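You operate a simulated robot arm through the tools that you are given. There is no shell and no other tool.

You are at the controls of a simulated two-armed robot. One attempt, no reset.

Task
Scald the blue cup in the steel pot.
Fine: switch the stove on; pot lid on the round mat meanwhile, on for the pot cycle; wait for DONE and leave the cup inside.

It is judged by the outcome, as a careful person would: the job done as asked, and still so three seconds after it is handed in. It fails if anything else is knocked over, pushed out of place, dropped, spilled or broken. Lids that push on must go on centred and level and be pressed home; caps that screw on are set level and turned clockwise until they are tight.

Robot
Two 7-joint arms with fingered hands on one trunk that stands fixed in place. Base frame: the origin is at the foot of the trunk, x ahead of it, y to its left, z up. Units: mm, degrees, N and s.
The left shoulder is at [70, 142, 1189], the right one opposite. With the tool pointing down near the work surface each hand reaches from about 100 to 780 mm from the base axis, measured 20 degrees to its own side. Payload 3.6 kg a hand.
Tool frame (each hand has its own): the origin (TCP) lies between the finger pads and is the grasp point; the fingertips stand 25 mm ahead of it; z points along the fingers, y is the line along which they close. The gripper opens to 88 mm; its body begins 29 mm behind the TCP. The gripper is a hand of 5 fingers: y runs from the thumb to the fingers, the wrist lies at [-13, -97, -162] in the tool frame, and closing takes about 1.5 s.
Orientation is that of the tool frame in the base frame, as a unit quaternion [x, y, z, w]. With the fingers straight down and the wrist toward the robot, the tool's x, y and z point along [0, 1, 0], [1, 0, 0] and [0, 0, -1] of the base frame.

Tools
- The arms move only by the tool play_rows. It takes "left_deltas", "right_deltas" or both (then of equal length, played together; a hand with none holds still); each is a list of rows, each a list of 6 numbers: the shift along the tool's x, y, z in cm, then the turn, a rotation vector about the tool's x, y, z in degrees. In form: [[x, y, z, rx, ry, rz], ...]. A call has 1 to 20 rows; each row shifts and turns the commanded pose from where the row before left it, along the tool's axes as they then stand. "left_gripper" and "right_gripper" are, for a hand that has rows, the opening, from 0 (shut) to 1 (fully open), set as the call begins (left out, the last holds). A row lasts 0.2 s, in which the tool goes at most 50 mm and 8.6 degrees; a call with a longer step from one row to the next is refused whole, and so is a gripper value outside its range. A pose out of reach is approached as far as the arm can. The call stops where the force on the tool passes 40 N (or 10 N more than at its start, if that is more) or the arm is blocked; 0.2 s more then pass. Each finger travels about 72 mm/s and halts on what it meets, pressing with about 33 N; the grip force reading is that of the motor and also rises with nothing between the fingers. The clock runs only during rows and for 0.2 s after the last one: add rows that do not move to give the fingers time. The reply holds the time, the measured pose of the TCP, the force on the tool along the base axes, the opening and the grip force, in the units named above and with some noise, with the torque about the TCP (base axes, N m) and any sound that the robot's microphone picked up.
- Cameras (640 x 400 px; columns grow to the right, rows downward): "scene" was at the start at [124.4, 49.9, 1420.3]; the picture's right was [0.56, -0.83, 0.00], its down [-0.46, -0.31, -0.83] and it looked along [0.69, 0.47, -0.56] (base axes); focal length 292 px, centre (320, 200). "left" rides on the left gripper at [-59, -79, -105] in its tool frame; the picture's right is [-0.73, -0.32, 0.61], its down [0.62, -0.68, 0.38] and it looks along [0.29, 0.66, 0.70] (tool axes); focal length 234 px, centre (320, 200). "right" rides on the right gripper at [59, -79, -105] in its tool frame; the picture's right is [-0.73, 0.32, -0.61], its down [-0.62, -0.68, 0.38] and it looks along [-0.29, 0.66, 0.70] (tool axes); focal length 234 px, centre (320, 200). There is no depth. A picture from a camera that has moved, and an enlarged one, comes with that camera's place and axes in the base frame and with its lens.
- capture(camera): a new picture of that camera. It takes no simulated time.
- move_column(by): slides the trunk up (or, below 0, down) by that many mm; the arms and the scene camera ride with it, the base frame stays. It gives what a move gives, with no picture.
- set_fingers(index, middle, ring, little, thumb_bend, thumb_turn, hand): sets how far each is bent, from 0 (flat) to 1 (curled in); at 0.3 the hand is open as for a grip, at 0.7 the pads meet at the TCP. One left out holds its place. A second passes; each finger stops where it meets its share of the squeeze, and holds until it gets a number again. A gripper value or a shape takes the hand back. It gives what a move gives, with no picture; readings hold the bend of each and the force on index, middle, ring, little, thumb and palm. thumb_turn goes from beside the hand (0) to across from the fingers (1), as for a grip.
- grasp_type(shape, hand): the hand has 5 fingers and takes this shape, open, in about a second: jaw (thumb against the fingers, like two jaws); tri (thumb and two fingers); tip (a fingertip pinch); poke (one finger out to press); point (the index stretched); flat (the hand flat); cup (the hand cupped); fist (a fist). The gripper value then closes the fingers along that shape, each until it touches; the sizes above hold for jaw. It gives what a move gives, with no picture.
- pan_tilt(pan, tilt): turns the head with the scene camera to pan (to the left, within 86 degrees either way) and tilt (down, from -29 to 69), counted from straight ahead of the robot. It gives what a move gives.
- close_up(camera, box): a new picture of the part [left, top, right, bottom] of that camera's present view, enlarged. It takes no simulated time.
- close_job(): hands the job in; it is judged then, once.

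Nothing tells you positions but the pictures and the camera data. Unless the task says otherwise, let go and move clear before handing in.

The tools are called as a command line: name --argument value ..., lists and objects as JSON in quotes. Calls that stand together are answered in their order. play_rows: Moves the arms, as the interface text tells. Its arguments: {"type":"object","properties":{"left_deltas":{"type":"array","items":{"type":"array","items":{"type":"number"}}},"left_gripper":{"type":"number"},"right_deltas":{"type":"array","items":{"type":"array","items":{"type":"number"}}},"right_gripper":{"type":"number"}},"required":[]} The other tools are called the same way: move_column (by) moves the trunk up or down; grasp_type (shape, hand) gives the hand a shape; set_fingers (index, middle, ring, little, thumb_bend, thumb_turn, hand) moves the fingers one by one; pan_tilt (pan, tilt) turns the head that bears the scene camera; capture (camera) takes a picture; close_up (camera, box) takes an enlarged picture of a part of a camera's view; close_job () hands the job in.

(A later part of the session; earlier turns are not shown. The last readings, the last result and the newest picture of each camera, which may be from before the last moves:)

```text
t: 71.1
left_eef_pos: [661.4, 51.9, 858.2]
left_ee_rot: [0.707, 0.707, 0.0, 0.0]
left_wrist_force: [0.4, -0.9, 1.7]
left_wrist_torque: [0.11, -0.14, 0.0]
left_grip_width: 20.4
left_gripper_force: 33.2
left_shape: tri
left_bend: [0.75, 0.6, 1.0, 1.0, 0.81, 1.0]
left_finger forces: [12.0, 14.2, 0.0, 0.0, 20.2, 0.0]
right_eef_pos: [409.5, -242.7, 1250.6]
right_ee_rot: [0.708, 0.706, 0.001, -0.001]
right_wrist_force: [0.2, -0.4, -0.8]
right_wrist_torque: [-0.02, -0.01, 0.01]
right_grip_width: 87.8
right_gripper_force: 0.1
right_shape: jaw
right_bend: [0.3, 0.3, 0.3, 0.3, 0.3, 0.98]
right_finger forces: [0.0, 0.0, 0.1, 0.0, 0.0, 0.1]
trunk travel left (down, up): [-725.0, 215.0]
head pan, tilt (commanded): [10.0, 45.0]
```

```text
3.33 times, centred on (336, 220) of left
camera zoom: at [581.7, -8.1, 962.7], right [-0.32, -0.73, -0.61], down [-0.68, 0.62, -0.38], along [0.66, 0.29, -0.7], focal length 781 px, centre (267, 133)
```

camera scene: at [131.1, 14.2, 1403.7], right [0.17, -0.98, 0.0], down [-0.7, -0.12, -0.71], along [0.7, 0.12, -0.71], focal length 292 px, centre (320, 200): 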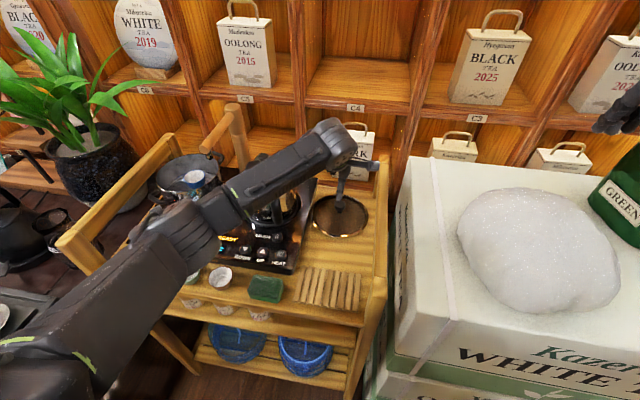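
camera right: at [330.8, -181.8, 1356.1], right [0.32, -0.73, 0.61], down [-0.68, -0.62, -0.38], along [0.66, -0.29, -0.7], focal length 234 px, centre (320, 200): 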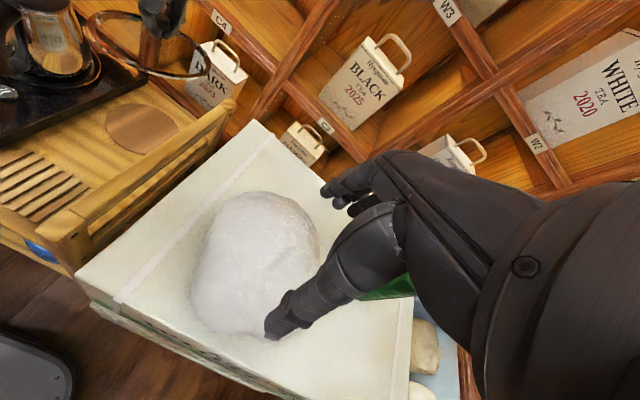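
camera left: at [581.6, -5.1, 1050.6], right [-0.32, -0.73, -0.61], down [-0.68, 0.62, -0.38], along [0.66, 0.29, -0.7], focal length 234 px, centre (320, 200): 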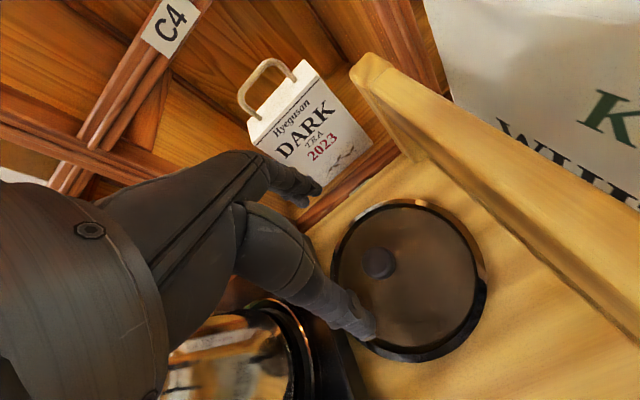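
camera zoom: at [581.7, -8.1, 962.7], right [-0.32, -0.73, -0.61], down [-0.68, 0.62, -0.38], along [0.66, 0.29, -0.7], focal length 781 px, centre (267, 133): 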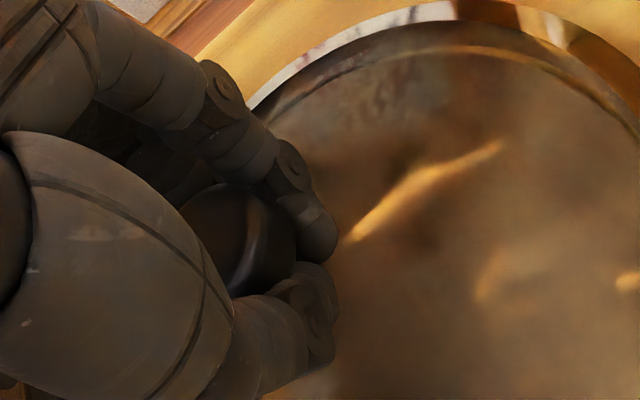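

play_rows --left_deltas '[[0, 0, -0.5, 0, 0, 0], [0, 0, -1.0, 0, 0, 0], [0, 0, -1.6, 0, 0, 0], [0, 0, -2.0, 0, 0, 0], [0.45, 0, -0.8, 0, 0, 0], [0, 0, 0, 0, 0, 0]]'

close_up --camera "scene" --box '[270, 150, 430, 250]'

close_up --camera "right" --box '[60, 40, 252, 160]'

```text
t: 72.5
left_eef_pos: [660.8, 56.5, 916.6]
left_ee_rot: [0.707, 0.707, 0.0, 0.0]
left_wrist_force: [-0.3, -0.3, -1.0]
left_wrist_torque: [-0.01, 0.01, -0.01]
left_grip_width: 19.4
left_gripper_force: 32.4
left_shape: tri
left_bend: [0.75, 0.6, 1.0, 1.0, 0.81, 1.0]
left_finger forces: [9.3, 13.7, 0.0, 0.0, 20.3, 0.1]
right_eef_pos: [411.3, -241.2, 1251.5]
right_ee_rot: [0.708, 0.706, 0.0, 0.0]
right_wrist_force: [-0.3, -0.5, -0.6]
right_wrist_torque: [0.01, -0.02, 0.0]
right_grip_width: 87.7
right_gripper_force: 0.1
right_shape: jaw
right_bend: [0.3, 0.3, 0.3, 0.3, 0.3, 0.98]
right_finger forces: [0.0, 0.1, 0.1, 0.1, 0.0, 0.1]
trunk travel left (down, up): [-725.0, 215.0]
head pan, tilt (commanded): [10.0, 45.0]
```

```text
4.00 times, centred on (350, 200) of scene
camera zoom: at [131.5, 14.1, 1403.6], right [0.17, -0.98, 0.0], down [-0.7, -0.12, -0.71], along [0.7, 0.12, -0.71], focal length 1167 px, centre (200, 200)
```

zoom: 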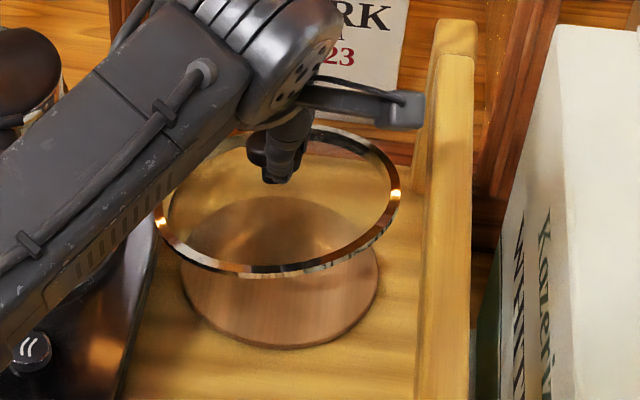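

```text
3.33 times, centred on (156, 100) of right
camera zoom: at [330.9, -181.9, 1356.0], right [0.32, -0.73, 0.61], down [-0.68, -0.62, -0.38], along [0.66, -0.29, -0.7], focal length 781 px, centre (867, 533)
```

zoom: 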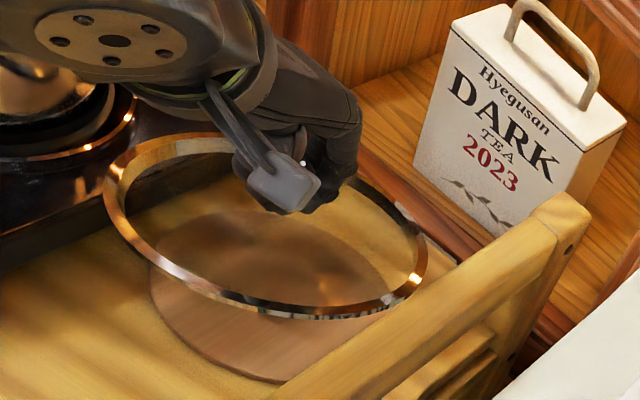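

The lid is up and clear, though it seems to hang a few degrees off level. I'll bring it back around to the pot and measure that tilt before seating it.

play_rows --left_deltas '[[0, 0, -3.0, 0, 0, 0], [0, 0, -4.2, 0, 0, 0], [0, 0, -4.2, 0, 0, 0], [0, 0, -4.2, 0, 0, 0], [0, -3.0, 0, 0, 0, 0], [0, -4.2, 0, 0, 0, 0], [0, -4.2, 0, 0, 0, 0], [0, -4.2, 0, 0, 0, 0], [0, -3.2, 0, 0, 0, 0], [2.5, 0, 0, 0, 0, 0], [4.2, 0, 0, 0, 0, 0], [4.2, 0, 0, 0, 0, 0], [4.2, 0, 0, 0, 0, 0], [4.2, 0, 0, 0, 0, 0], [4.2, 0, 0, 0, 0, 0], [4.2, 0, 0, 0, 0, 0], [4.2, 0, 0, 0, 0, 0], [4.2, 0, 0, 0, 0, 0], [2.4, 0, 0, 0, 0, 0], [0, 0, 0, 0, 0, 0]]'

pan_tilt --pan 38 --tilt 36

capture --camera "scene"

capture --camera "left"

```text
t: 76.7
left_eef_pos: [473.2, 440.7, 1071.9]
left_ee_rot: [0.707, 0.707, 0.0, 0.001]
left_wrist_force: [0.2, -0.1, -1.6]
left_wrist_torque: [-0.05, 0.02, 0.01]
left_grip_width: 17.7
left_gripper_force: 32.5
left_shape: tri
left_bend: [0.75, 0.6, 1.0, 1.0, 0.81, 1.0]
left_finger forces: [2.1, 15.4, 0.0, 0.1, 22.5, 0.1]
right_eef_pos: [409.0, -241.1, 1251.1]
right_ee_rot: [0.708, 0.707, 0.0, 0.0]
right_wrist_force: [-0.1, 0.0, 0.4]
right_wrist_torque: [-0.03, -0.01, 0.02]
right_grip_width: 87.6
right_gripper_force: 0.1
right_shape: jaw
right_bend: [0.3, 0.3, 0.3, 0.3, 0.3, 0.98]
right_finger forces: [0.0, 0.0, 0.1, 0.0, 0.0, 0.0]
trunk travel left (down, up): [-725.0, 215.0]
head pan, tilt (commanded): [10.0, 45.0]
```

```text
t: 77.6
left_eef_pos: [473.3, 441.7, 1072.0]
left_ee_rot: [0.707, 0.708, 0.0, 0.0]
left_wrist_force: [0.2, 0.2, -0.9]
left_wrist_torque: [0.0, 0.05, 0.0]
left_grip_width: 17.1
left_gripper_force: 33.2
left_shape: tri
left_bend: [0.75, 0.6, 1.0, 1.0, 0.81, 1.0]
left_finger forces: [1.8, 15.4, 0.0, 0.0, 22.7, 0.0]
right_eef_pos: [411.0, -240.8, 1252.1]
right_ee_rot: [0.708, 0.706, 0.0, 0.0]
right_wrist_force: [-0.2, -0.1, -0.1]
right_wrist_torque: [0.01, 0.0, 0.0]
right_grip_width: 87.6
right_gripper_force: 0.0
right_shape: jaw
right_bend: [0.3, 0.3, 0.3, 0.3, 0.3, 0.98]
right_finger forces: [0.0, 0.1, 0.0, 0.0, 0.0, 0.1]
trunk travel left (down, up): [-725.0, 215.0]
head pan, tilt (commanded): [38.0, 36.0]
```

```text
taken
camera scene: at [120.2, 54.1, 1416.9], right [0.61, -0.79, 0.0], down [-0.46, -0.36, -0.81], along [0.64, 0.5, -0.59], focal length 292 px, centre (320, 200)
```

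scene: 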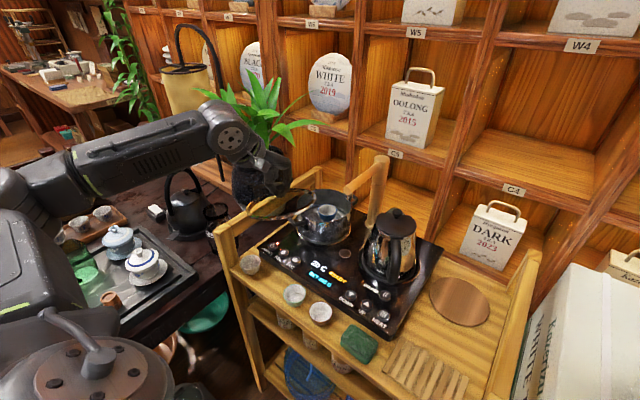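

```text
taken
camera left: at [394.1, 380.9, 1176.7], right [-0.32, -0.73, -0.61], down [-0.68, 0.62, -0.38], along [0.66, 0.29, -0.7], focal length 234 px, centre (320, 200)
```

left: 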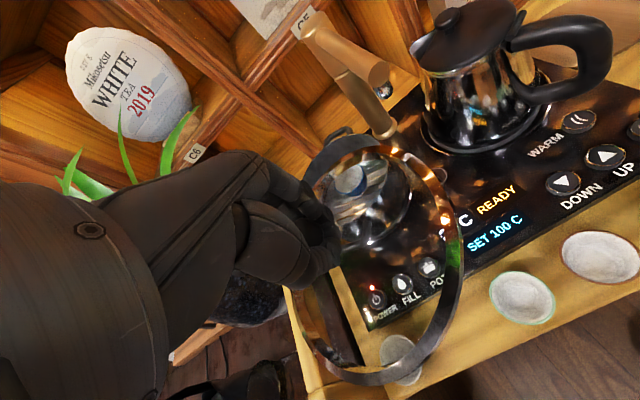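

close_up --camera "scene" --box '[225, 150, 337, 220]'

close_up --camera "left" --box '[250, 120, 506, 400]'

```text
5.71 times, centred on (281, 185) of scene
camera zoom: at [120.2, 54.1, 1416.9], right [0.61, -0.79, 0.0], down [-0.46, -0.36, -0.81], along [0.64, 0.5, -0.59], focal length 1668 px, centre (543, 286)
```

zoom: 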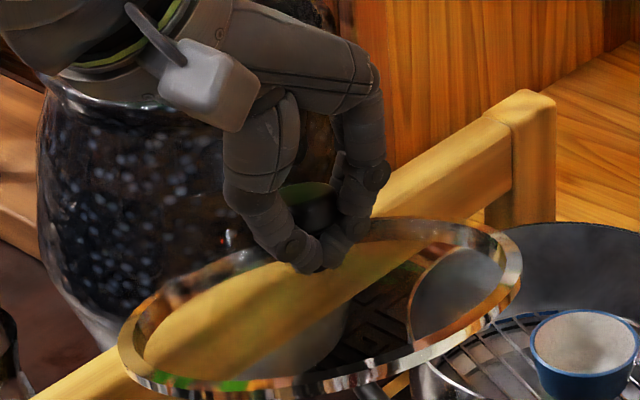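

```text
1.43 times, centred on (378, 260) of left
camera zoom: at [394.1, 380.9, 1176.7], right [-0.32, -0.73, -0.61], down [-0.68, 0.62, -0.38], along [0.66, 0.29, -0.7], focal length 334 px, centre (237, 114)
```

zoom: 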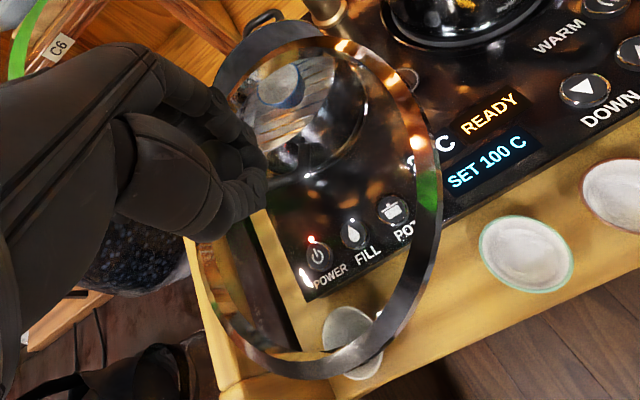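

The lid has pivoted about 13° in the pinch (left side low) because the index sits at the edge of the knob. I'll roll the hand to level it here in free space, slowly, and look again.

play_rows --left_deltas '[[0, 0, 0, -1, 3.2, 0], [0, 0, 0, -1, 3.2, 0], [0, 0, 0, -1, 3.2, 0], [0, 0, 0, -1, 3.2, 0], [0, 0, 0, 0, 0, 0]]'

close_up --camera "scene" --box '[225, 150, 337, 220]'

close_up --camera "left" --box '[250, 120, 506, 280]'

```text
t: 78.8
left_eef_pos: [472.0, 440.9, 1073.5]
left_ee_rot: [0.702, 0.703, 0.103, -0.054]
left_wrist_force: [0.1, -0.1, -1.3]
left_wrist_torque: [0.0, 0.02, 0.0]
left_grip_width: 17.3
left_gripper_force: 32.4
left_shape: tri
left_bend: [0.75, 0.6, 1.0, 1.0, 0.81, 1.0]
left_finger forces: [1.0, 15.5, 0.0, 0.0, 22.9, 0.0]
right_eef_pos: [410.4, -240.9, 1251.1]
right_ee_rot: [0.708, 0.707, 0.0, 0.001]
right_wrist_force: [-0.7, 0.3, 1.3]
right_wrist_torque: [0.01, -0.01, -0.01]
right_grip_width: 87.6
right_gripper_force: 0.1
right_shape: jaw
right_bend: [0.3, 0.3, 0.3, 0.3, 0.3, 0.98]
right_finger forces: [0.1, 0.0, 0.1, 0.1, 0.1, 0.1]
trunk travel left (down, up): [-725.0, 215.0]
head pan, tilt (commanded): [38.0, 36.0]
```

```text
5.71 times, centred on (281, 185) of scene
camera zoom: at [120.1, 54.3, 1416.9], right [0.62, -0.79, 0.0], down [-0.46, -0.36, -0.81], along [0.64, 0.5, -0.59], focal length 1668 px, centre (543, 286)
```

zoom: 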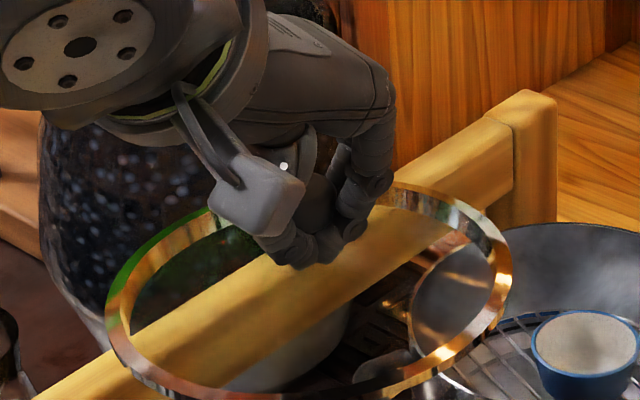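

```text
2.50 times, centred on (378, 200) of left
camera zoom: at [387.0, 360.3, 1155.7], right [-0.27, -0.57, -0.77], down [-0.66, 0.7, -0.28], along [0.7, 0.43, -0.57], focal length 585 px, centre (175, 200)
```

zoom: 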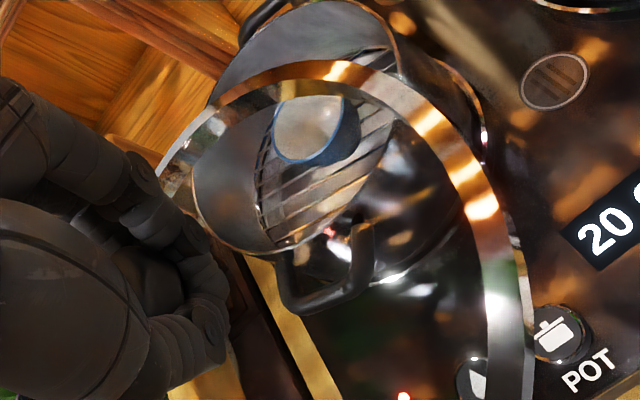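

close_up --camera "scene" --box '[233, 165, 329, 225]'

```text
6.67 times, centred on (281, 195) of scene
camera zoom: at [120.1, 54.3, 1416.9], right [0.62, -0.79, 0.0], down [-0.46, -0.36, -0.81], along [0.64, 0.5, -0.59], focal length 1946 px, centre (580, 233)
```

zoom: 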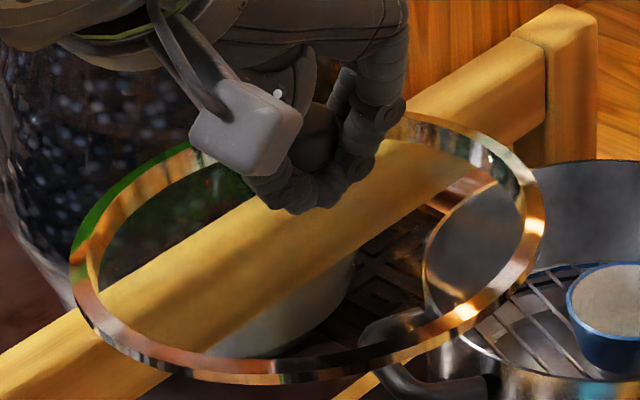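

The roll levelled the lid to within a few degrees. I'll add a touch more, then move it slowly over the pot, keeping a little left of the tap.

play_rows --left_deltas '[[0, 0, 0, -2.5, 3, 0], [0.023, 1.5, 0.18, 0, 0, 0], [0.023, 2.6, 0.31, 0, 0, 0], [0.023, 2.8, 0.335, 0, 0, 0], [0.023, 2.8, 0.335, 0, 0, 0], [0.023, 2.8, 0.335, 0, 0, 0], [0.023, 2.0, 0.24, 0, 0, 0], [0, 1.0, 0.12, 0, 0, 0], [0, 0, 0, 0, 0, 0]]'

close_up --camera "scene" --box '[265, 135, 393, 215]'

capture --camera "left"

```text
t: 80.8
left_eef_pos: [629.7, 445.8, 1073.7]
left_ee_rot: [0.7, 0.698, 0.137, -0.057]
left_wrist_force: [0.4, 0.4, -1.3]
left_wrist_torque: [-0.02, -0.01, -0.01]
left_grip_width: 17.0
left_gripper_force: 32.6
left_shape: tri
left_bend: [0.75, 0.6, 1.0, 1.0, 0.81, 1.0]
left_finger forces: [0.7, 14.8, 0.0, 0.0, 23.3, 0.0]
right_eef_pos: [409.6, -241.6, 1252.1]
right_ee_rot: [0.708, 0.707, 0.001, 0.001]
right_wrist_force: [0.0, 0.6, -0.7]
right_wrist_torque: [0.0, 0.02, 0.0]
right_grip_width: 88.0
right_gripper_force: 0.2
right_shape: jaw
right_bend: [0.3, 0.3, 0.3, 0.3, 0.3, 0.98]
right_finger forces: [0.0, 0.0, 0.1, 0.1, 0.0, 0.0]
trunk travel left (down, up): [-725.0, 215.0]
head pan, tilt (commanded): [38.0, 36.0]
```

```text
5.00 times, centred on (329, 175) of scene
camera zoom: at [120.1, 54.3, 1416.9], right [0.62, -0.79, 0.0], down [-0.46, -0.36, -0.81], along [0.64, 0.5, -0.59], focal length 1459 px, centre (275, 325)
```

zoom: 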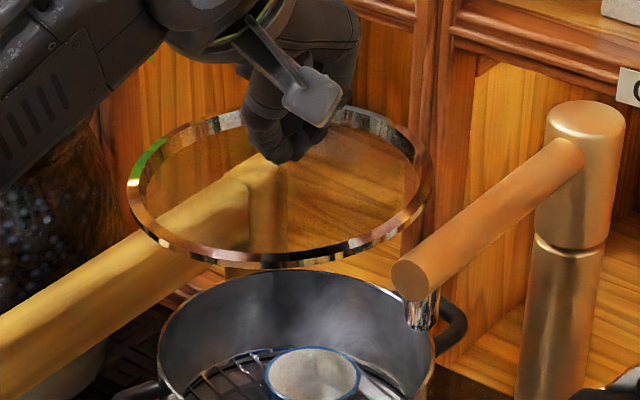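

```text
taken
camera left: at [538.9, 360.5, 1147.7], right [-0.24, -0.53, -0.81], down [-0.64, 0.72, -0.27], along [0.73, 0.46, -0.51], focal length 234 px, centre (320, 200)
```

left: 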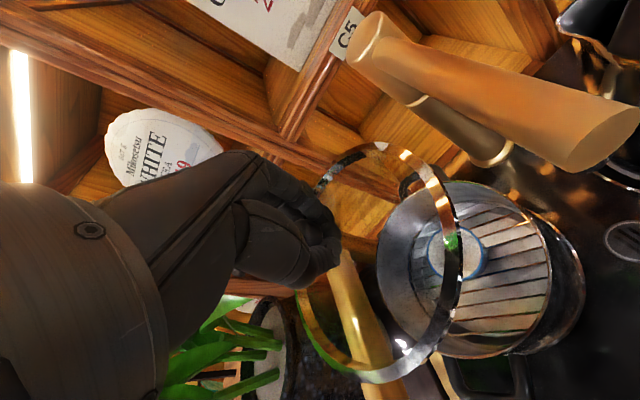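

play_rows --left_deltas '[[0, 0, 0, 2, 3, 0], [-0.523, -0.125, 1.533, 0, 0, 0], [-0.523, -0.125, 1.533, 0, 0, 0], [-0.523, -0.125, 1.533, 0, 0, 0], [-0.523, -0.125, 1.533, 0, 0, 0], [0, 0, 0, 0, 0, 0]]'

close_up --camera "scene" --box '[270, 150, 382, 220]'

capture --camera "left"

```text
t: 82.2
left_eef_pos: [627.7, 445.2, 1008.6]
left_ee_rot: [0.696, 0.698, 0.144, -0.088]
left_wrist_force: [0.3, 0.1, -1.1]
left_wrist_torque: [-0.03, 0.0, -0.03]
left_grip_width: 17.1
left_gripper_force: 32.9
left_shape: tri
left_bend: [0.75, 0.6, 1.0, 1.0, 0.81, 1.0]
left_finger forces: [0.5, 14.7, 0.1, 0.0, 23.5, 0.1]
right_eef_pos: [410.4, -241.5, 1250.3]
right_ee_rot: [0.707, 0.707, 0.001, 0.001]
right_wrist_force: [-0.5, 0.0, -0.5]
right_wrist_torque: [-0.01, -0.01, 0.0]
right_grip_width: 87.5
right_gripper_force: 0.0
right_shape: jaw
right_bend: [0.3, 0.3, 0.3, 0.3, 0.3, 0.98]
right_finger forces: [0.0, 0.1, 0.1, 0.1, 0.0, 0.0]
trunk travel left (down, up): [-725.0, 215.0]
head pan, tilt (commanded): [38.0, 36.0]
```

```text
5.71 times, centred on (326, 185) of scene
camera zoom: at [120.1, 54.1, 1416.9], right [0.62, -0.79, 0.0], down [-0.46, -0.36, -0.81], along [0.64, 0.5, -0.59], focal length 1668 px, centre (286, 286)
```

zoom: 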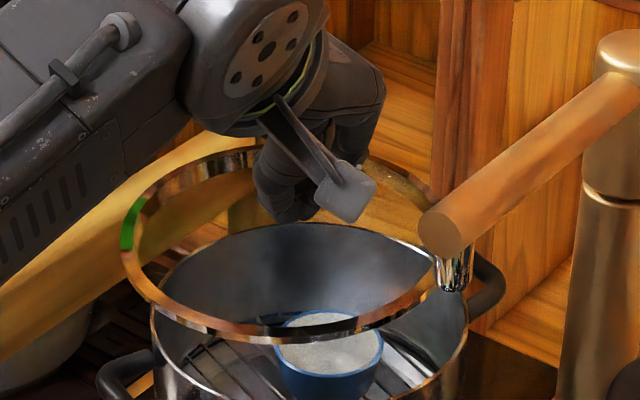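

```text
taken
camera left: at [542.9, 355.3, 1081.2], right [-0.26, -0.49, -0.83], down [-0.66, 0.72, -0.21], along [0.7, 0.49, -0.51], focal length 234 px, centre (320, 200)
```

left: 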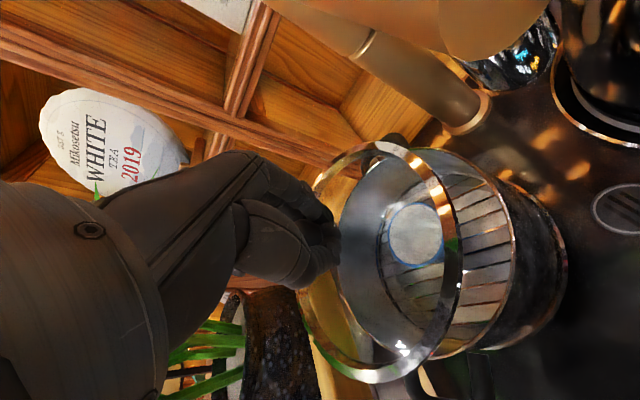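

close_up --camera "scene" --box '[285, 165, 365, 215]'

close_up --camera "left" --box '[280, 120, 600, 320]'

close_up --camera "left" --box '[280, 200, 600, 400]'

```text
8.00 times, centred on (325, 190) of scene
camera zoom: at [120.1, 54.1, 1416.9], right [0.62, -0.79, 0.0], down [-0.46, -0.36, -0.81], along [0.64, 0.5, -0.59], focal length 2335 px, centre (280, 280)
```

zoom: 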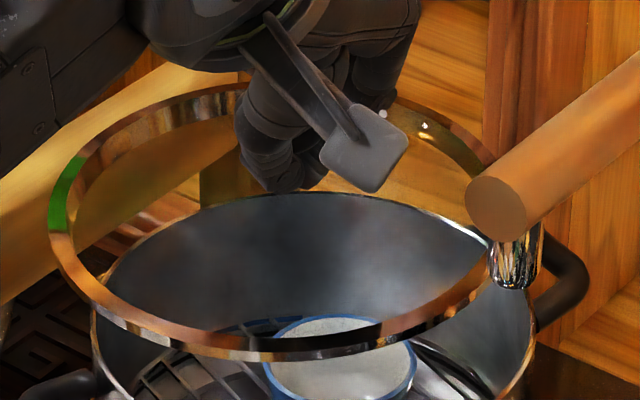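

```text
2.00 times, centred on (440, 220) of left
camera zoom: at [542.9, 355.3, 1081.2], right [-0.26, -0.49, -0.83], down [-0.66, 0.72, -0.21], along [0.7, 0.49, -0.51], focal length 468 px, centre (80, 160)
```

zoom: 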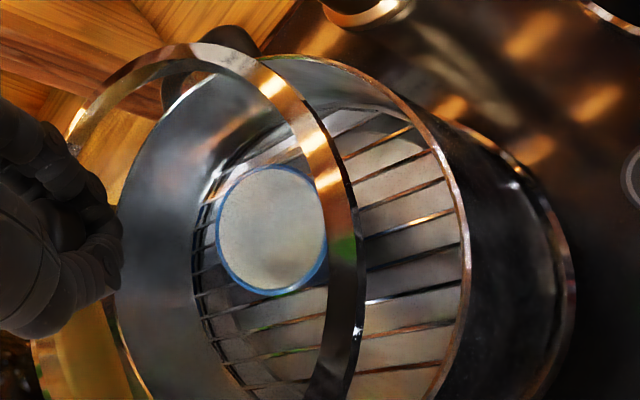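

```text
2.00 times, centred on (440, 300) of left
camera zoom: at [542.9, 355.3, 1081.2], right [-0.26, -0.49, -0.83], down [-0.66, 0.72, -0.21], along [0.7, 0.49, -0.51], focal length 468 px, centre (80, 0)
```

zoom: 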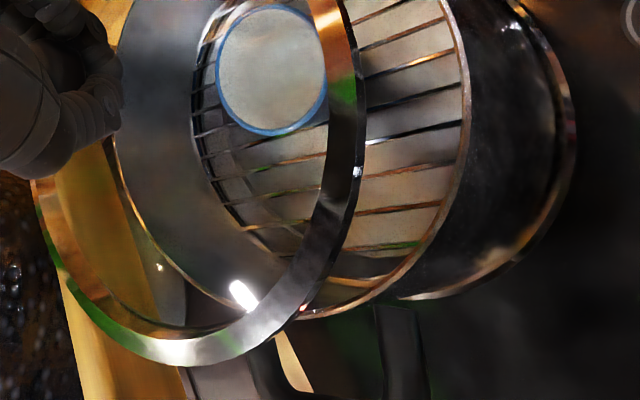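

Both cameras agree the lid's centre is now about (636, 457), i.e. the knob has shifted in the pinch and needs to go (-5, -17) mm to be centred on the pot. I'll do that gently, staying low over the pot.

play_rows --left_deltas '[[-0.3, -0.09, 0.1, 0, 0, 0], [-0.5, -0.146, 0.16, 0, 0, 0], [-0.5, -0.146, 0.16, 0, 0, 0], [-0.5, -0.146, 0.16, 0, 0, 0], [-0.22, -0.06, 0.06, 0, 0, 0], [0, 0, 0, 0, 0, 0]]'

close_up --camera "scene" --box '[280, 165, 376, 225]'

capture --camera "left"

```text
t: 83.6
left_eef_pos: [623.1, 428.6, 995.0]
left_ee_rot: [0.696, 0.698, 0.144, -0.088]
left_wrist_force: [0.4, -0.2, -0.6]
left_wrist_torque: [-0.03, 0.0, 0.0]
left_grip_width: 17.0
left_gripper_force: 33.3
left_shape: tri
left_bend: [0.75, 0.6, 1.0, 1.0, 0.81, 1.0]
left_finger forces: [0.3, 14.6, 0.0, 0.0, 23.5, 0.0]
right_eef_pos: [411.7, -240.1, 1251.1]
right_ee_rot: [0.708, 0.707, 0.001, 0.0]
right_wrist_force: [-0.1, -0.3, 0.3]
right_wrist_torque: [-0.02, 0.02, 0.02]
right_grip_width: 87.8
right_gripper_force: 0.0
right_shape: jaw
right_bend: [0.3, 0.3, 0.3, 0.3, 0.3, 0.98]
right_finger forces: [0.1, 0.0, 0.1, 0.1, 0.0, 0.0]
trunk travel left (down, up): [-725.0, 215.0]
head pan, tilt (commanded): [38.0, 36.0]
```

```text
6.67 times, centred on (328, 195) of scene
camera zoom: at [120.2, 54.2, 1416.9], right [0.62, -0.79, 0.0], down [-0.46, -0.36, -0.81], along [0.64, 0.5, -0.59], focal length 1946 px, centre (267, 233)
```

zoom: 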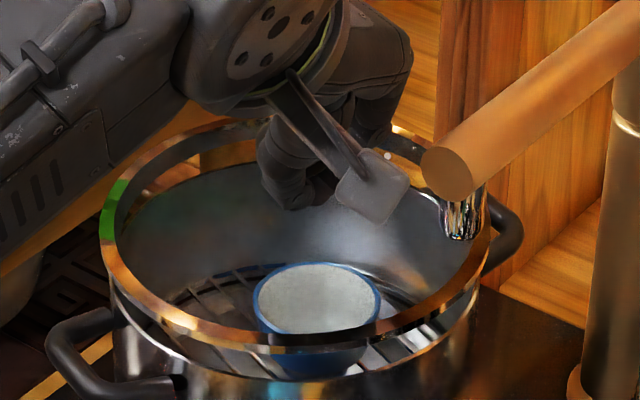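

```text
taken
camera left: at [537.8, 337.7, 1067.9], right [-0.26, -0.49, -0.83], down [-0.66, 0.72, -0.21], along [0.7, 0.49, -0.51], focal length 234 px, centre (320, 200)
```

left: 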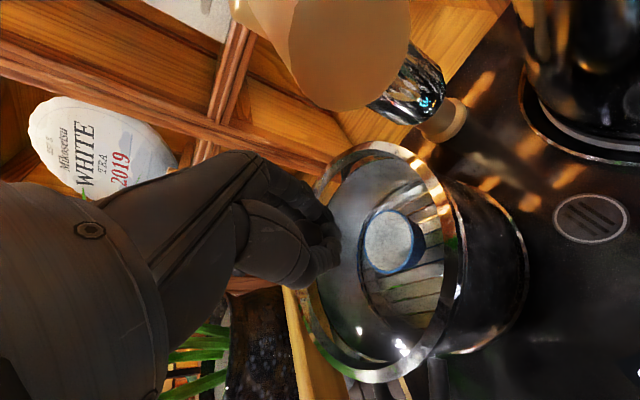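

Lid and pot rims are now concentric within about 2 mm. I'll lower in small steps until the lid touches.

play_rows --left_deltas '[[-0.097, -0.024, 0.283, 0, 0, 0], [-0.097, -0.024, 0.283, 0, 0, 0], [-0.097, -0.024, 0.283, 0, 0, 0], [0, 0, 0, 0, 0, 0]]'

close_up --camera "scene" --box '[280, 165, 376, 225]'

close_up --camera "left" --box '[280, 120, 600, 400]'

```text
t: 84.6
left_eef_pos: [624.5, 427.6, 985.4]
left_ee_rot: [0.695, 0.699, 0.144, -0.087]
left_wrist_force: [1.1, -0.5, -0.9]
left_wrist_torque: [0.0, -0.01, 0.01]
left_grip_width: 17.0
left_gripper_force: 33.4
left_shape: tri
left_bend: [0.75, 0.6, 1.0, 1.0, 0.81, 1.0]
left_finger forces: [0.3, 14.6, 0.0, 0.0, 23.6, 0.1]
right_eef_pos: [410.5, -241.1, 1249.7]
right_ee_rot: [0.707, 0.707, 0.0, 0.0]
right_wrist_force: [0.4, 0.4, -0.2]
right_wrist_torque: [0.02, 0.0, -0.01]
right_grip_width: 88.0
right_gripper_force: 0.2
right_shape: jaw
right_bend: [0.3, 0.3, 0.3, 0.3, 0.3, 0.98]
right_finger forces: [0.0, 0.1, 0.0, 0.0, 0.1, 0.1]
trunk travel left (down, up): [-725.0, 215.0]
head pan, tilt (commanded): [38.0, 36.0]
```

```text
6.67 times, centred on (328, 195) of scene
camera zoom: at [120.2, 54.2, 1416.9], right [0.62, -0.79, 0.0], down [-0.46, -0.36, -0.81], along [0.64, 0.5, -0.59], focal length 1946 px, centre (267, 233)
```

zoom: 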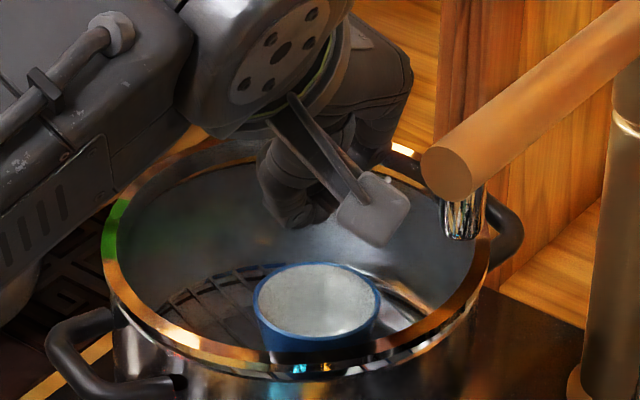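

```text
1.43 times, centred on (440, 260) of left
camera zoom: at [538.1, 337.3, 1059.1], right [-0.26, -0.49, -0.83], down [-0.66, 0.72, -0.21], along [0.7, 0.49, -0.51], focal length 334 px, centre (149, 114)
```

zoom: 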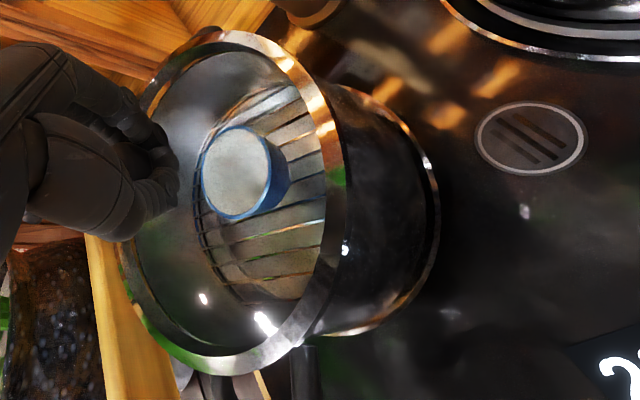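

play_rows --left_deltas '[[-0.065, -0.016, 0.189, 0, 0, 0], [-0.065, -0.016, 0.189, 0, 0, 0], [0, 0, 0, 0, 0, 0]]'

close_up --camera "scene" --box '[280, 165, 376, 225]'

```text
t: 85.4
left_eef_pos: [624.4, 427.3, 981.9]
left_ee_rot: [0.696, 0.699, 0.142, -0.088]
left_wrist_force: [0.7, -0.1, -1.6]
left_wrist_torque: [-0.02, 0.01, 0.04]
left_grip_width: 16.9
left_gripper_force: 32.7
left_shape: tri
left_bend: [0.75, 0.6, 1.0, 1.0, 0.81, 1.0]
left_finger forces: [0.4, 14.6, 0.1, 0.1, 23.5, 0.0]
right_eef_pos: [411.0, -240.2, 1250.8]
right_ee_rot: [0.707, 0.707, 0.0, 0.0]
right_wrist_force: [0.3, -0.8, 0.1]
right_wrist_torque: [0.01, 0.01, 0.01]
right_grip_width: 87.6
right_gripper_force: 0.1
right_shape: jaw
right_bend: [0.3, 0.3, 0.3, 0.3, 0.3, 0.98]
right_finger forces: [0.1, 0.0, 0.1, 0.1, 0.0, 0.0]
trunk travel left (down, up): [-725.0, 215.0]
head pan, tilt (commanded): [38.0, 36.0]
```

```text
6.67 times, centred on (328, 195) of scene
camera zoom: at [120.2, 54.2, 1416.9], right [0.62, -0.79, 0.0], down [-0.46, -0.36, -0.81], along [0.64, 0.5, -0.59], focal length 1946 px, centre (267, 233)
```

zoom: 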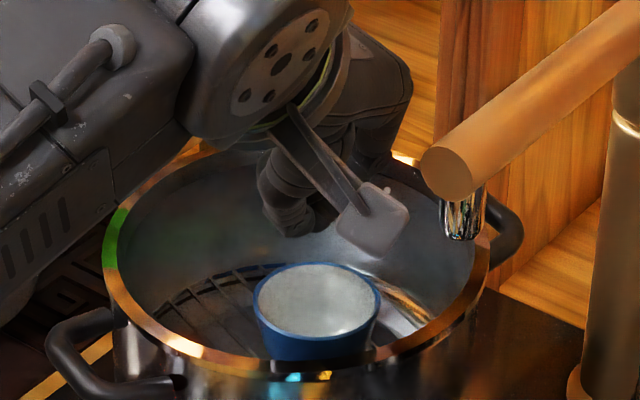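

play_rows --left_deltas '[[-0.049, -0.012, 0.141, 0, 0, 0], [-0.049, -0.012, 0.141, 0, 0, 0], [0, 0, 0, 0, 0, 0]]'

close_up --camera "scene" --box '[280, 165, 376, 225]'

```text
t: 86.2
left_eef_pos: [624.0, 427.3, 977.8]
left_ee_rot: [0.695, 0.699, 0.143, -0.088]
left_wrist_force: [-1.4, 0.3, -1.7]
left_wrist_torque: [-0.02, 0.0, 0.0]
left_grip_width: 17.1
left_gripper_force: 33.4
left_shape: tri
left_bend: [0.75, 0.6, 1.0, 1.0, 0.81, 1.0]
left_finger forces: [0.5, 14.7, 0.1, 0.1, 23.6, 0.1]
right_eef_pos: [410.0, -240.7, 1251.8]
right_ee_rot: [0.707, 0.707, 0.0, 0.0]
right_wrist_force: [-0.2, -0.1, 0.6]
right_wrist_torque: [0.0, -0.04, 0.0]
right_grip_width: 87.8
right_gripper_force: 0.1
right_shape: jaw
right_bend: [0.3, 0.3, 0.3, 0.3, 0.3, 0.98]
right_finger forces: [0.0, 0.0, 0.0, 0.0, 0.0, 0.1]
trunk travel left (down, up): [-725.0, 215.0]
head pan, tilt (commanded): [38.0, 36.0]
```

```text
6.67 times, centred on (328, 195) of scene
camera zoom: at [120.2, 54.2, 1416.9], right [0.62, -0.79, 0.0], down [-0.46, -0.36, -0.81], along [0.64, 0.5, -0.59], focal length 1946 px, centre (267, 233)
```

zoom: 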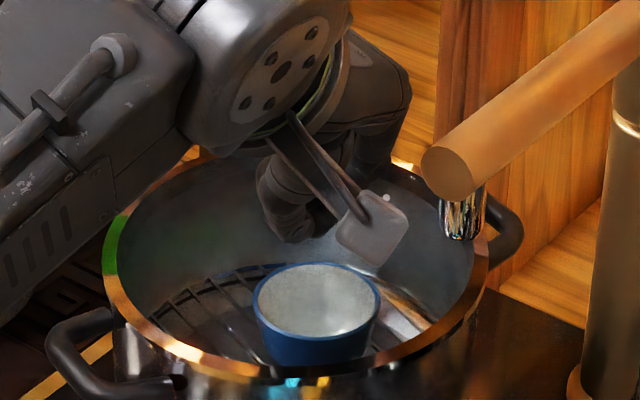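

play_rows --left_deltas '[[-0.049, -0.012, 0.141, 0, 0, 0], [0, 0, 0, 0, 0, 0]]'

close_up --camera "scene" --box '[285, 180, 365, 230]'

close_up --camera "left" --box '[280, 120, 600, 400]'

```text
t: 86.8
left_eef_pos: [623.9, 428.6, 976.8]
left_ee_rot: [0.695, 0.699, 0.143, -0.088]
left_wrist_force: [0.0, -0.3, -0.8]
left_wrist_torque: [-0.03, 0.01, 0.01]
left_grip_width: 17.1
left_gripper_force: 33.7
left_shape: tri
left_bend: [0.75, 0.6, 1.0, 1.0, 0.81, 1.0]
left_finger forces: [0.3, 14.7, 0.0, 0.0, 23.4, 0.1]
right_eef_pos: [411.0, -241.4, 1251.6]
right_ee_rot: [0.707, 0.707, 0.0, 0.0]
right_wrist_force: [-0.2, -0.5, 0.2]
right_wrist_torque: [-0.01, 0.0, -0.01]
right_grip_width: 87.6
right_gripper_force: 0.0
right_shape: jaw
right_bend: [0.3, 0.3, 0.3, 0.3, 0.3, 0.98]
right_finger forces: [0.0, 0.0, 0.0, 0.0, 0.0, 0.1]
trunk travel left (down, up): [-725.0, 215.0]
head pan, tilt (commanded): [38.0, 36.0]
```

```text
8.00 times, centred on (325, 205) of scene
camera zoom: at [120.2, 54.2, 1416.9], right [0.62, -0.79, 0.0], down [-0.46, -0.36, -0.81], along [0.64, 0.5, -0.59], focal length 2335 px, centre (280, 160)
```

zoom: 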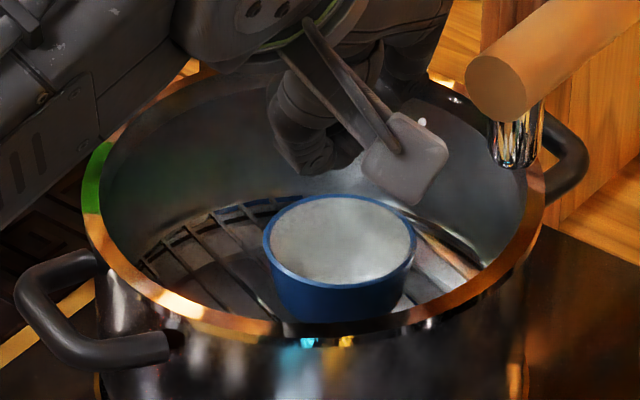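

```text
1.43 times, centred on (440, 260) of left
camera zoom: at [538.0, 337.9, 1050.3], right [-0.26, -0.49, -0.83], down [-0.66, 0.72, -0.21], along [0.7, 0.49, -0.51], focal length 334 px, centre (149, 114)
```

zoom: 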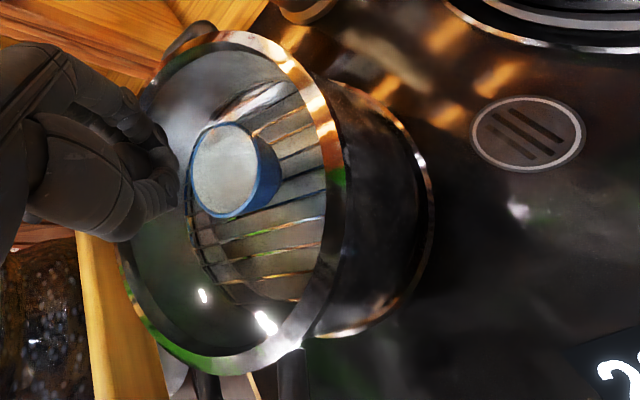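

play_rows --left_deltas '[[-0.049, -0.012, 0.141, 0, 0, 0], [0, 0, 0, 0, 0, 0]]'

close_up --camera "scene" --box '[285, 180, 365, 230]'

```text
t: 87.4
left_eef_pos: [621.5, 426.9, 974.7]
left_ee_rot: [0.695, 0.699, 0.143, -0.088]
left_wrist_force: [-0.5, -0.5, -1.1]
left_wrist_torque: [-0.02, 0.06, 0.01]
left_grip_width: 16.7
left_gripper_force: 32.7
left_shape: tri
left_bend: [0.75, 0.6, 1.0, 1.0, 0.81, 1.0]
left_finger forces: [0.4, 14.6, 0.1, 0.1, 23.5, 0.1]
right_eef_pos: [410.7, -241.9, 1251.5]
right_ee_rot: [0.708, 0.706, 0.0, 0.0]
right_wrist_force: [-0.1, 0.3, 0.2]
right_wrist_torque: [-0.01, -0.03, -0.01]
right_grip_width: 87.8
right_gripper_force: 0.2
right_shape: jaw
right_bend: [0.3, 0.3, 0.3, 0.3, 0.3, 0.98]
right_finger forces: [0.0, 0.0, 0.0, 0.1, 0.0, 0.0]
trunk travel left (down, up): [-725.0, 215.0]
head pan, tilt (commanded): [38.0, 36.0]
```

```text
8.00 times, centred on (325, 205) of scene
camera zoom: at [120.2, 54.2, 1416.9], right [0.62, -0.79, 0.0], down [-0.46, -0.36, -0.81], along [0.64, 0.5, -0.59], focal length 2335 px, centre (280, 160)
```

zoom: 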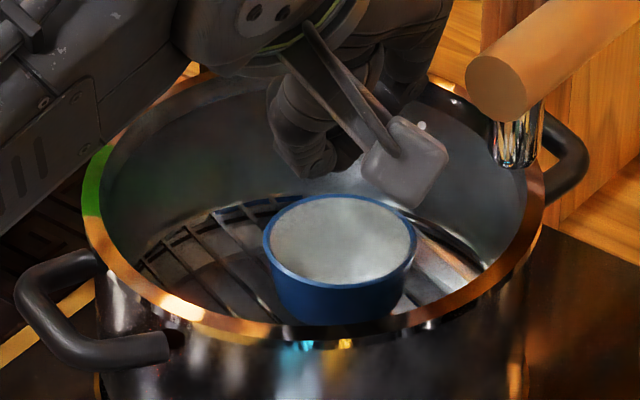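

play_rows --left_deltas '[[-0.049, -0.012, 0.141, 0, 0, 0], [0, 0, 0, 0, 0, 0]]'

close_up --camera "left" --box '[400, 140, 560, 240]'

close_up --camera "left" --box '[320, 240, 480, 340]'

```text
t: 88.0
left_eef_pos: [622.9, 426.5, 973.9]
left_ee_rot: [0.696, 0.699, 0.143, -0.088]
left_wrist_force: [0.0, 0.9, -1.8]
left_wrist_torque: [-0.01, 0.04, -0.01]
left_grip_width: 17.3
left_gripper_force: 32.4
left_shape: tri
left_bend: [0.75, 0.6, 1.0, 1.0, 0.81, 1.0]
left_finger forces: [0.4, 14.7, 0.0, 0.1, 23.6, 0.0]
right_eef_pos: [411.5, -240.2, 1251.7]
right_ee_rot: [0.707, 0.707, -0.001, 0.0]
right_wrist_force: [0.2, -0.2, 0.5]
right_wrist_torque: [-0.02, 0.0, -0.02]
right_grip_width: 87.3
right_gripper_force: 0.0
right_shape: jaw
right_bend: [0.3, 0.3, 0.3, 0.3, 0.3, 0.98]
right_finger forces: [0.1, 0.0, 0.0, 0.0, 0.1, 0.1]
trunk travel left (down, up): [-725.0, 215.0]
head pan, tilt (commanded): [38.0, 36.0]
```

```text
4.00 times, centred on (480, 190) of left
camera zoom: at [538.2, 337.8, 1047.4], right [-0.26, -0.49, -0.83], down [-0.66, 0.72, -0.21], along [0.7, 0.49, -0.51], focal length 937 px, centre (-320, 240)
```

zoom: 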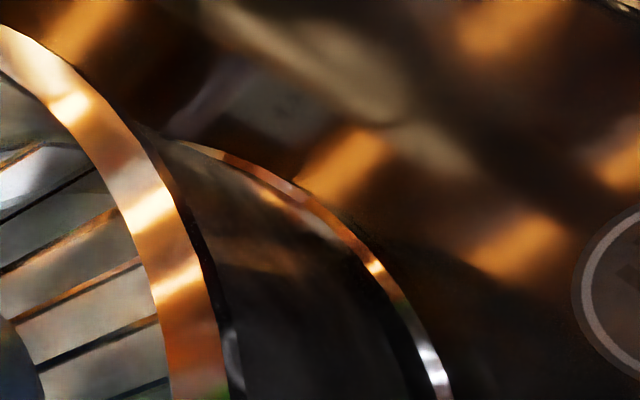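

```text
4.00 times, centred on (400, 290) of left
camera zoom: at [538.2, 337.8, 1047.4], right [-0.26, -0.49, -0.83], down [-0.66, 0.72, -0.21], along [0.7, 0.49, -0.51], focal length 937 px, centre (0, -160)
```

zoom: 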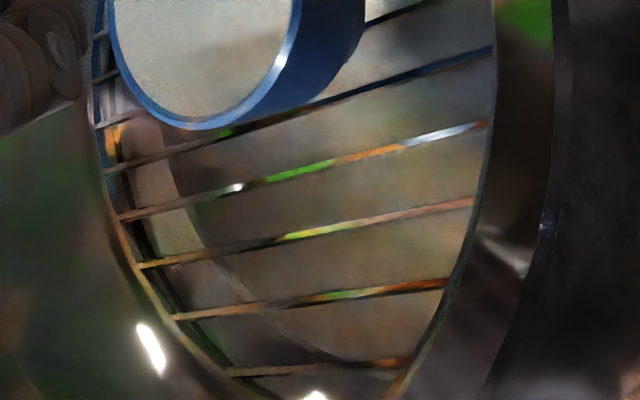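

play_rows --left_deltas '[[-0.049, -0.012, 0.141, 0, 0, 0], [0, 0, 0, 0, 0, 0]]'

close_up --camera "scene" --box '[285, 180, 365, 230]'

```text
t: 88.6
left_eef_pos: [623.5, 428.3, 973.4]
left_ee_rot: [0.695, 0.699, 0.143, -0.088]
left_wrist_force: [0.6, -0.2, -0.3]
left_wrist_torque: [0.01, 0.02, 0.01]
left_grip_width: 16.9
left_gripper_force: 33.1
left_shape: tri
left_bend: [0.75, 0.6, 1.0, 1.0, 0.81, 1.0]
left_finger forces: [0.7, 15.1, 0.0, 0.0, 23.6, 0.1]
right_eef_pos: [411.0, -242.4, 1251.7]
right_ee_rot: [0.708, 0.706, 0.0, 0.0]
right_wrist_force: [-0.8, 0.1, -0.9]
right_wrist_torque: [-0.02, -0.01, -0.01]
right_grip_width: 87.7
right_gripper_force: 0.0
right_shape: jaw
right_bend: [0.3, 0.3, 0.3, 0.3, 0.3, 0.98]
right_finger forces: [0.1, 0.1, 0.1, 0.1, 0.0, 0.1]
trunk travel left (down, up): [-725.0, 215.0]
head pan, tilt (commanded): [38.0, 36.0]
```

```text
8.00 times, centred on (325, 205) of scene
camera zoom: at [120.2, 54.1, 1416.9], right [0.62, -0.79, 0.0], down [-0.46, -0.36, -0.81], along [0.64, 0.5, -0.59], focal length 2335 px, centre (280, 160)
```

zoom: 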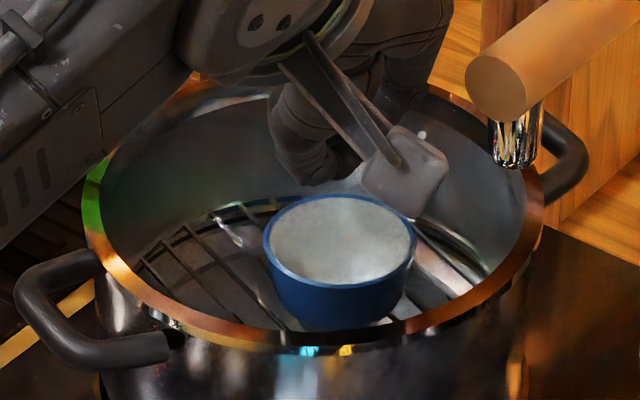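

play_rows --left_deltas '[[-0.049, -0.012, 0.141, 0, 0, 0], [0, 0, 0, 0, 0, 0]]'

close_up --camera "scene" --box '[285, 180, 365, 230]'

```text
t: 89.2
left_eef_pos: [623.3, 427.0, 972.2]
left_ee_rot: [0.696, 0.699, 0.143, -0.087]
left_wrist_force: [0.9, 0.5, 2.0]
left_wrist_torque: [0.0, 0.05, 0.01]
left_grip_width: 16.9
left_gripper_force: 33.1
left_shape: tri
left_bend: [0.75, 0.6, 1.0, 1.0, 0.82, 1.0]
left_finger forces: [0.8, 15.8, 0.0, 0.0, 24.0, 0.0]
right_eef_pos: [411.4, -240.1, 1250.5]
right_ee_rot: [0.708, 0.706, 0.001, 0.0]
right_wrist_force: [0.6, -0.5, 0.1]
right_wrist_torque: [-0.04, 0.0, -0.05]
right_grip_width: 87.6
right_gripper_force: 0.1
right_shape: jaw
right_bend: [0.3, 0.3, 0.3, 0.3, 0.3, 0.98]
right_finger forces: [0.1, 0.0, 0.0, 0.0, 0.0, 0.0]
trunk travel left (down, up): [-725.0, 215.0]
head pan, tilt (commanded): [38.0, 36.0]
```

```text
8.00 times, centred on (325, 205) of scene
camera zoom: at [119.9, 53.8, 1417.0], right [0.62, -0.79, 0.0], down [-0.46, -0.36, -0.81], along [0.64, 0.5, -0.59], focal length 2335 px, centre (280, 160)
```

zoom: 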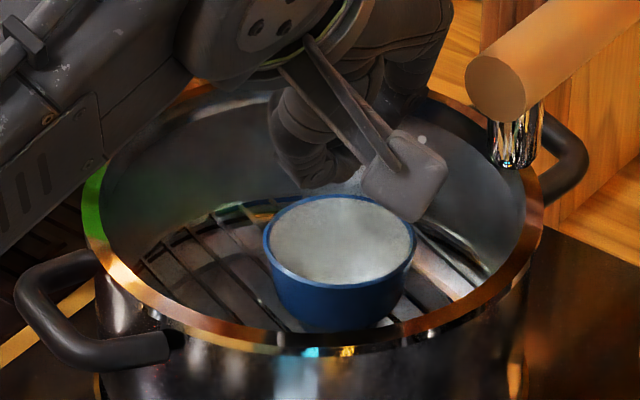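

play_rows --left_deltas '[[-0.049, -0.012, 0.141, 0, 0, 0], [0, 0, 0, 0, 0, 0]]'

```text
t: 89.8
left_eef_pos: [623.6, 427.3, 971.5]
left_ee_rot: [0.695, 0.699, 0.144, -0.088]
left_wrist_force: [2.8, 0.9, 8.8]
left_wrist_torque: [0.07, -0.03, 0.02]
left_grip_width: 16.9
left_gripper_force: 33.3
left_shape: tri
left_bend: [0.75, 0.59, 1.0, 1.0, 0.82, 1.0]
left_finger forces: [0.7, 17.0, 0.0, 0.0, 24.5, 0.0]
right_eef_pos: [409.1, -241.7, 1251.9]
right_ee_rot: [0.707, 0.707, 0.001, 0.0]
right_wrist_force: [0.1, 0.3, -0.6]
right_wrist_torque: [0.03, 0.03, -0.02]
right_grip_width: 87.6
right_gripper_force: 0.2
right_shape: jaw
right_bend: [0.3, 0.3, 0.3, 0.3, 0.3, 0.98]
right_finger forces: [0.0, 0.0, 0.0, 0.0, 0.0, 0.1]
trunk travel left (down, up): [-725.0, 215.0]
head pan, tilt (commanded): [38.0, 36.0]
```

The lid bears on the rim (≈10 N, almost no torque, so evenly). I'll release it and raise the hand to look.

play_rows --left_deltas '[[0, 0, 0, 0, 0, 0], [0, 0, 0, 0, 0, 0], [0, 0, 0, 0, 0, 0], [0, 0, 0, 0, 0, 0], [0, 0, 0, 0, 0, 0], [0, 0, 0, 0, 0, 0], [0, 0, 0, 0, 0, 0]]' --left_gripper 1

close_up --camera "scene" --box '[285, 180, 365, 230]'

capture --camera "left"

```text
t: 91.4
left_eef_pos: [624.2, 427.2, 969.6]
left_ee_rot: [0.696, 0.699, 0.143, -0.086]
left_wrist_force: [-0.5, -0.1, -0.5]
left_wrist_torque: [-0.02, 0.01, 0.03]
left_grip_width: 87.8
left_gripper_force: 0.0
left_shape: tri
left_bend: [0.3, 0.3, 0.99, 0.99, 0.3, 0.97]
left_finger forces: [0.1, 0.1, 0.0, 0.0, 0.0, 0.0]
right_eef_pos: [410.3, -242.1, 1251.4]
right_ee_rot: [0.708, 0.707, 0.0, 0.0]
right_wrist_force: [0.7, 1.0, -0.4]
right_wrist_torque: [-0.02, 0.03, 0.0]
right_grip_width: 88.0
right_gripper_force: 0.0
right_shape: jaw
right_bend: [0.3, 0.3, 0.3, 0.3, 0.3, 0.98]
right_finger forces: [0.0, 0.0, 0.0, 0.0, 0.0, 0.0]
trunk travel left (down, up): [-725.0, 215.0]
head pan, tilt (commanded): [38.0, 36.0]
```

```text
8.00 times, centred on (325, 205) of scene
camera zoom: at [120.1, 54.1, 1416.9], right [0.62, -0.79, 0.0], down [-0.46, -0.36, -0.81], along [0.64, 0.5, -0.59], focal length 2335 px, centre (280, 160)
```

zoom: 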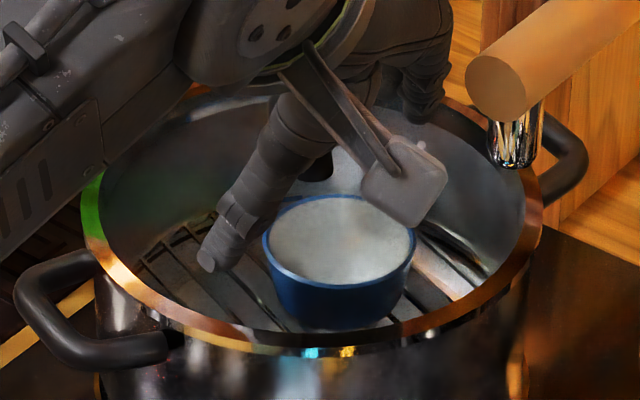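

```text
taken
camera left: at [537.9, 337.6, 1043.1], right [-0.26, -0.49, -0.83], down [-0.66, 0.72, -0.21], along [0.7, 0.49, -0.51], focal length 234 px, centre (320, 200)
```

left: 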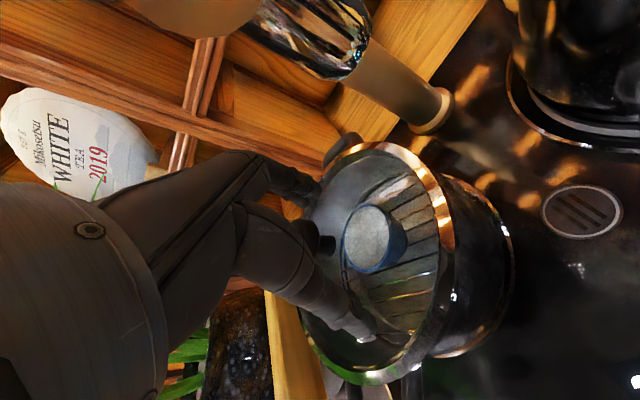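

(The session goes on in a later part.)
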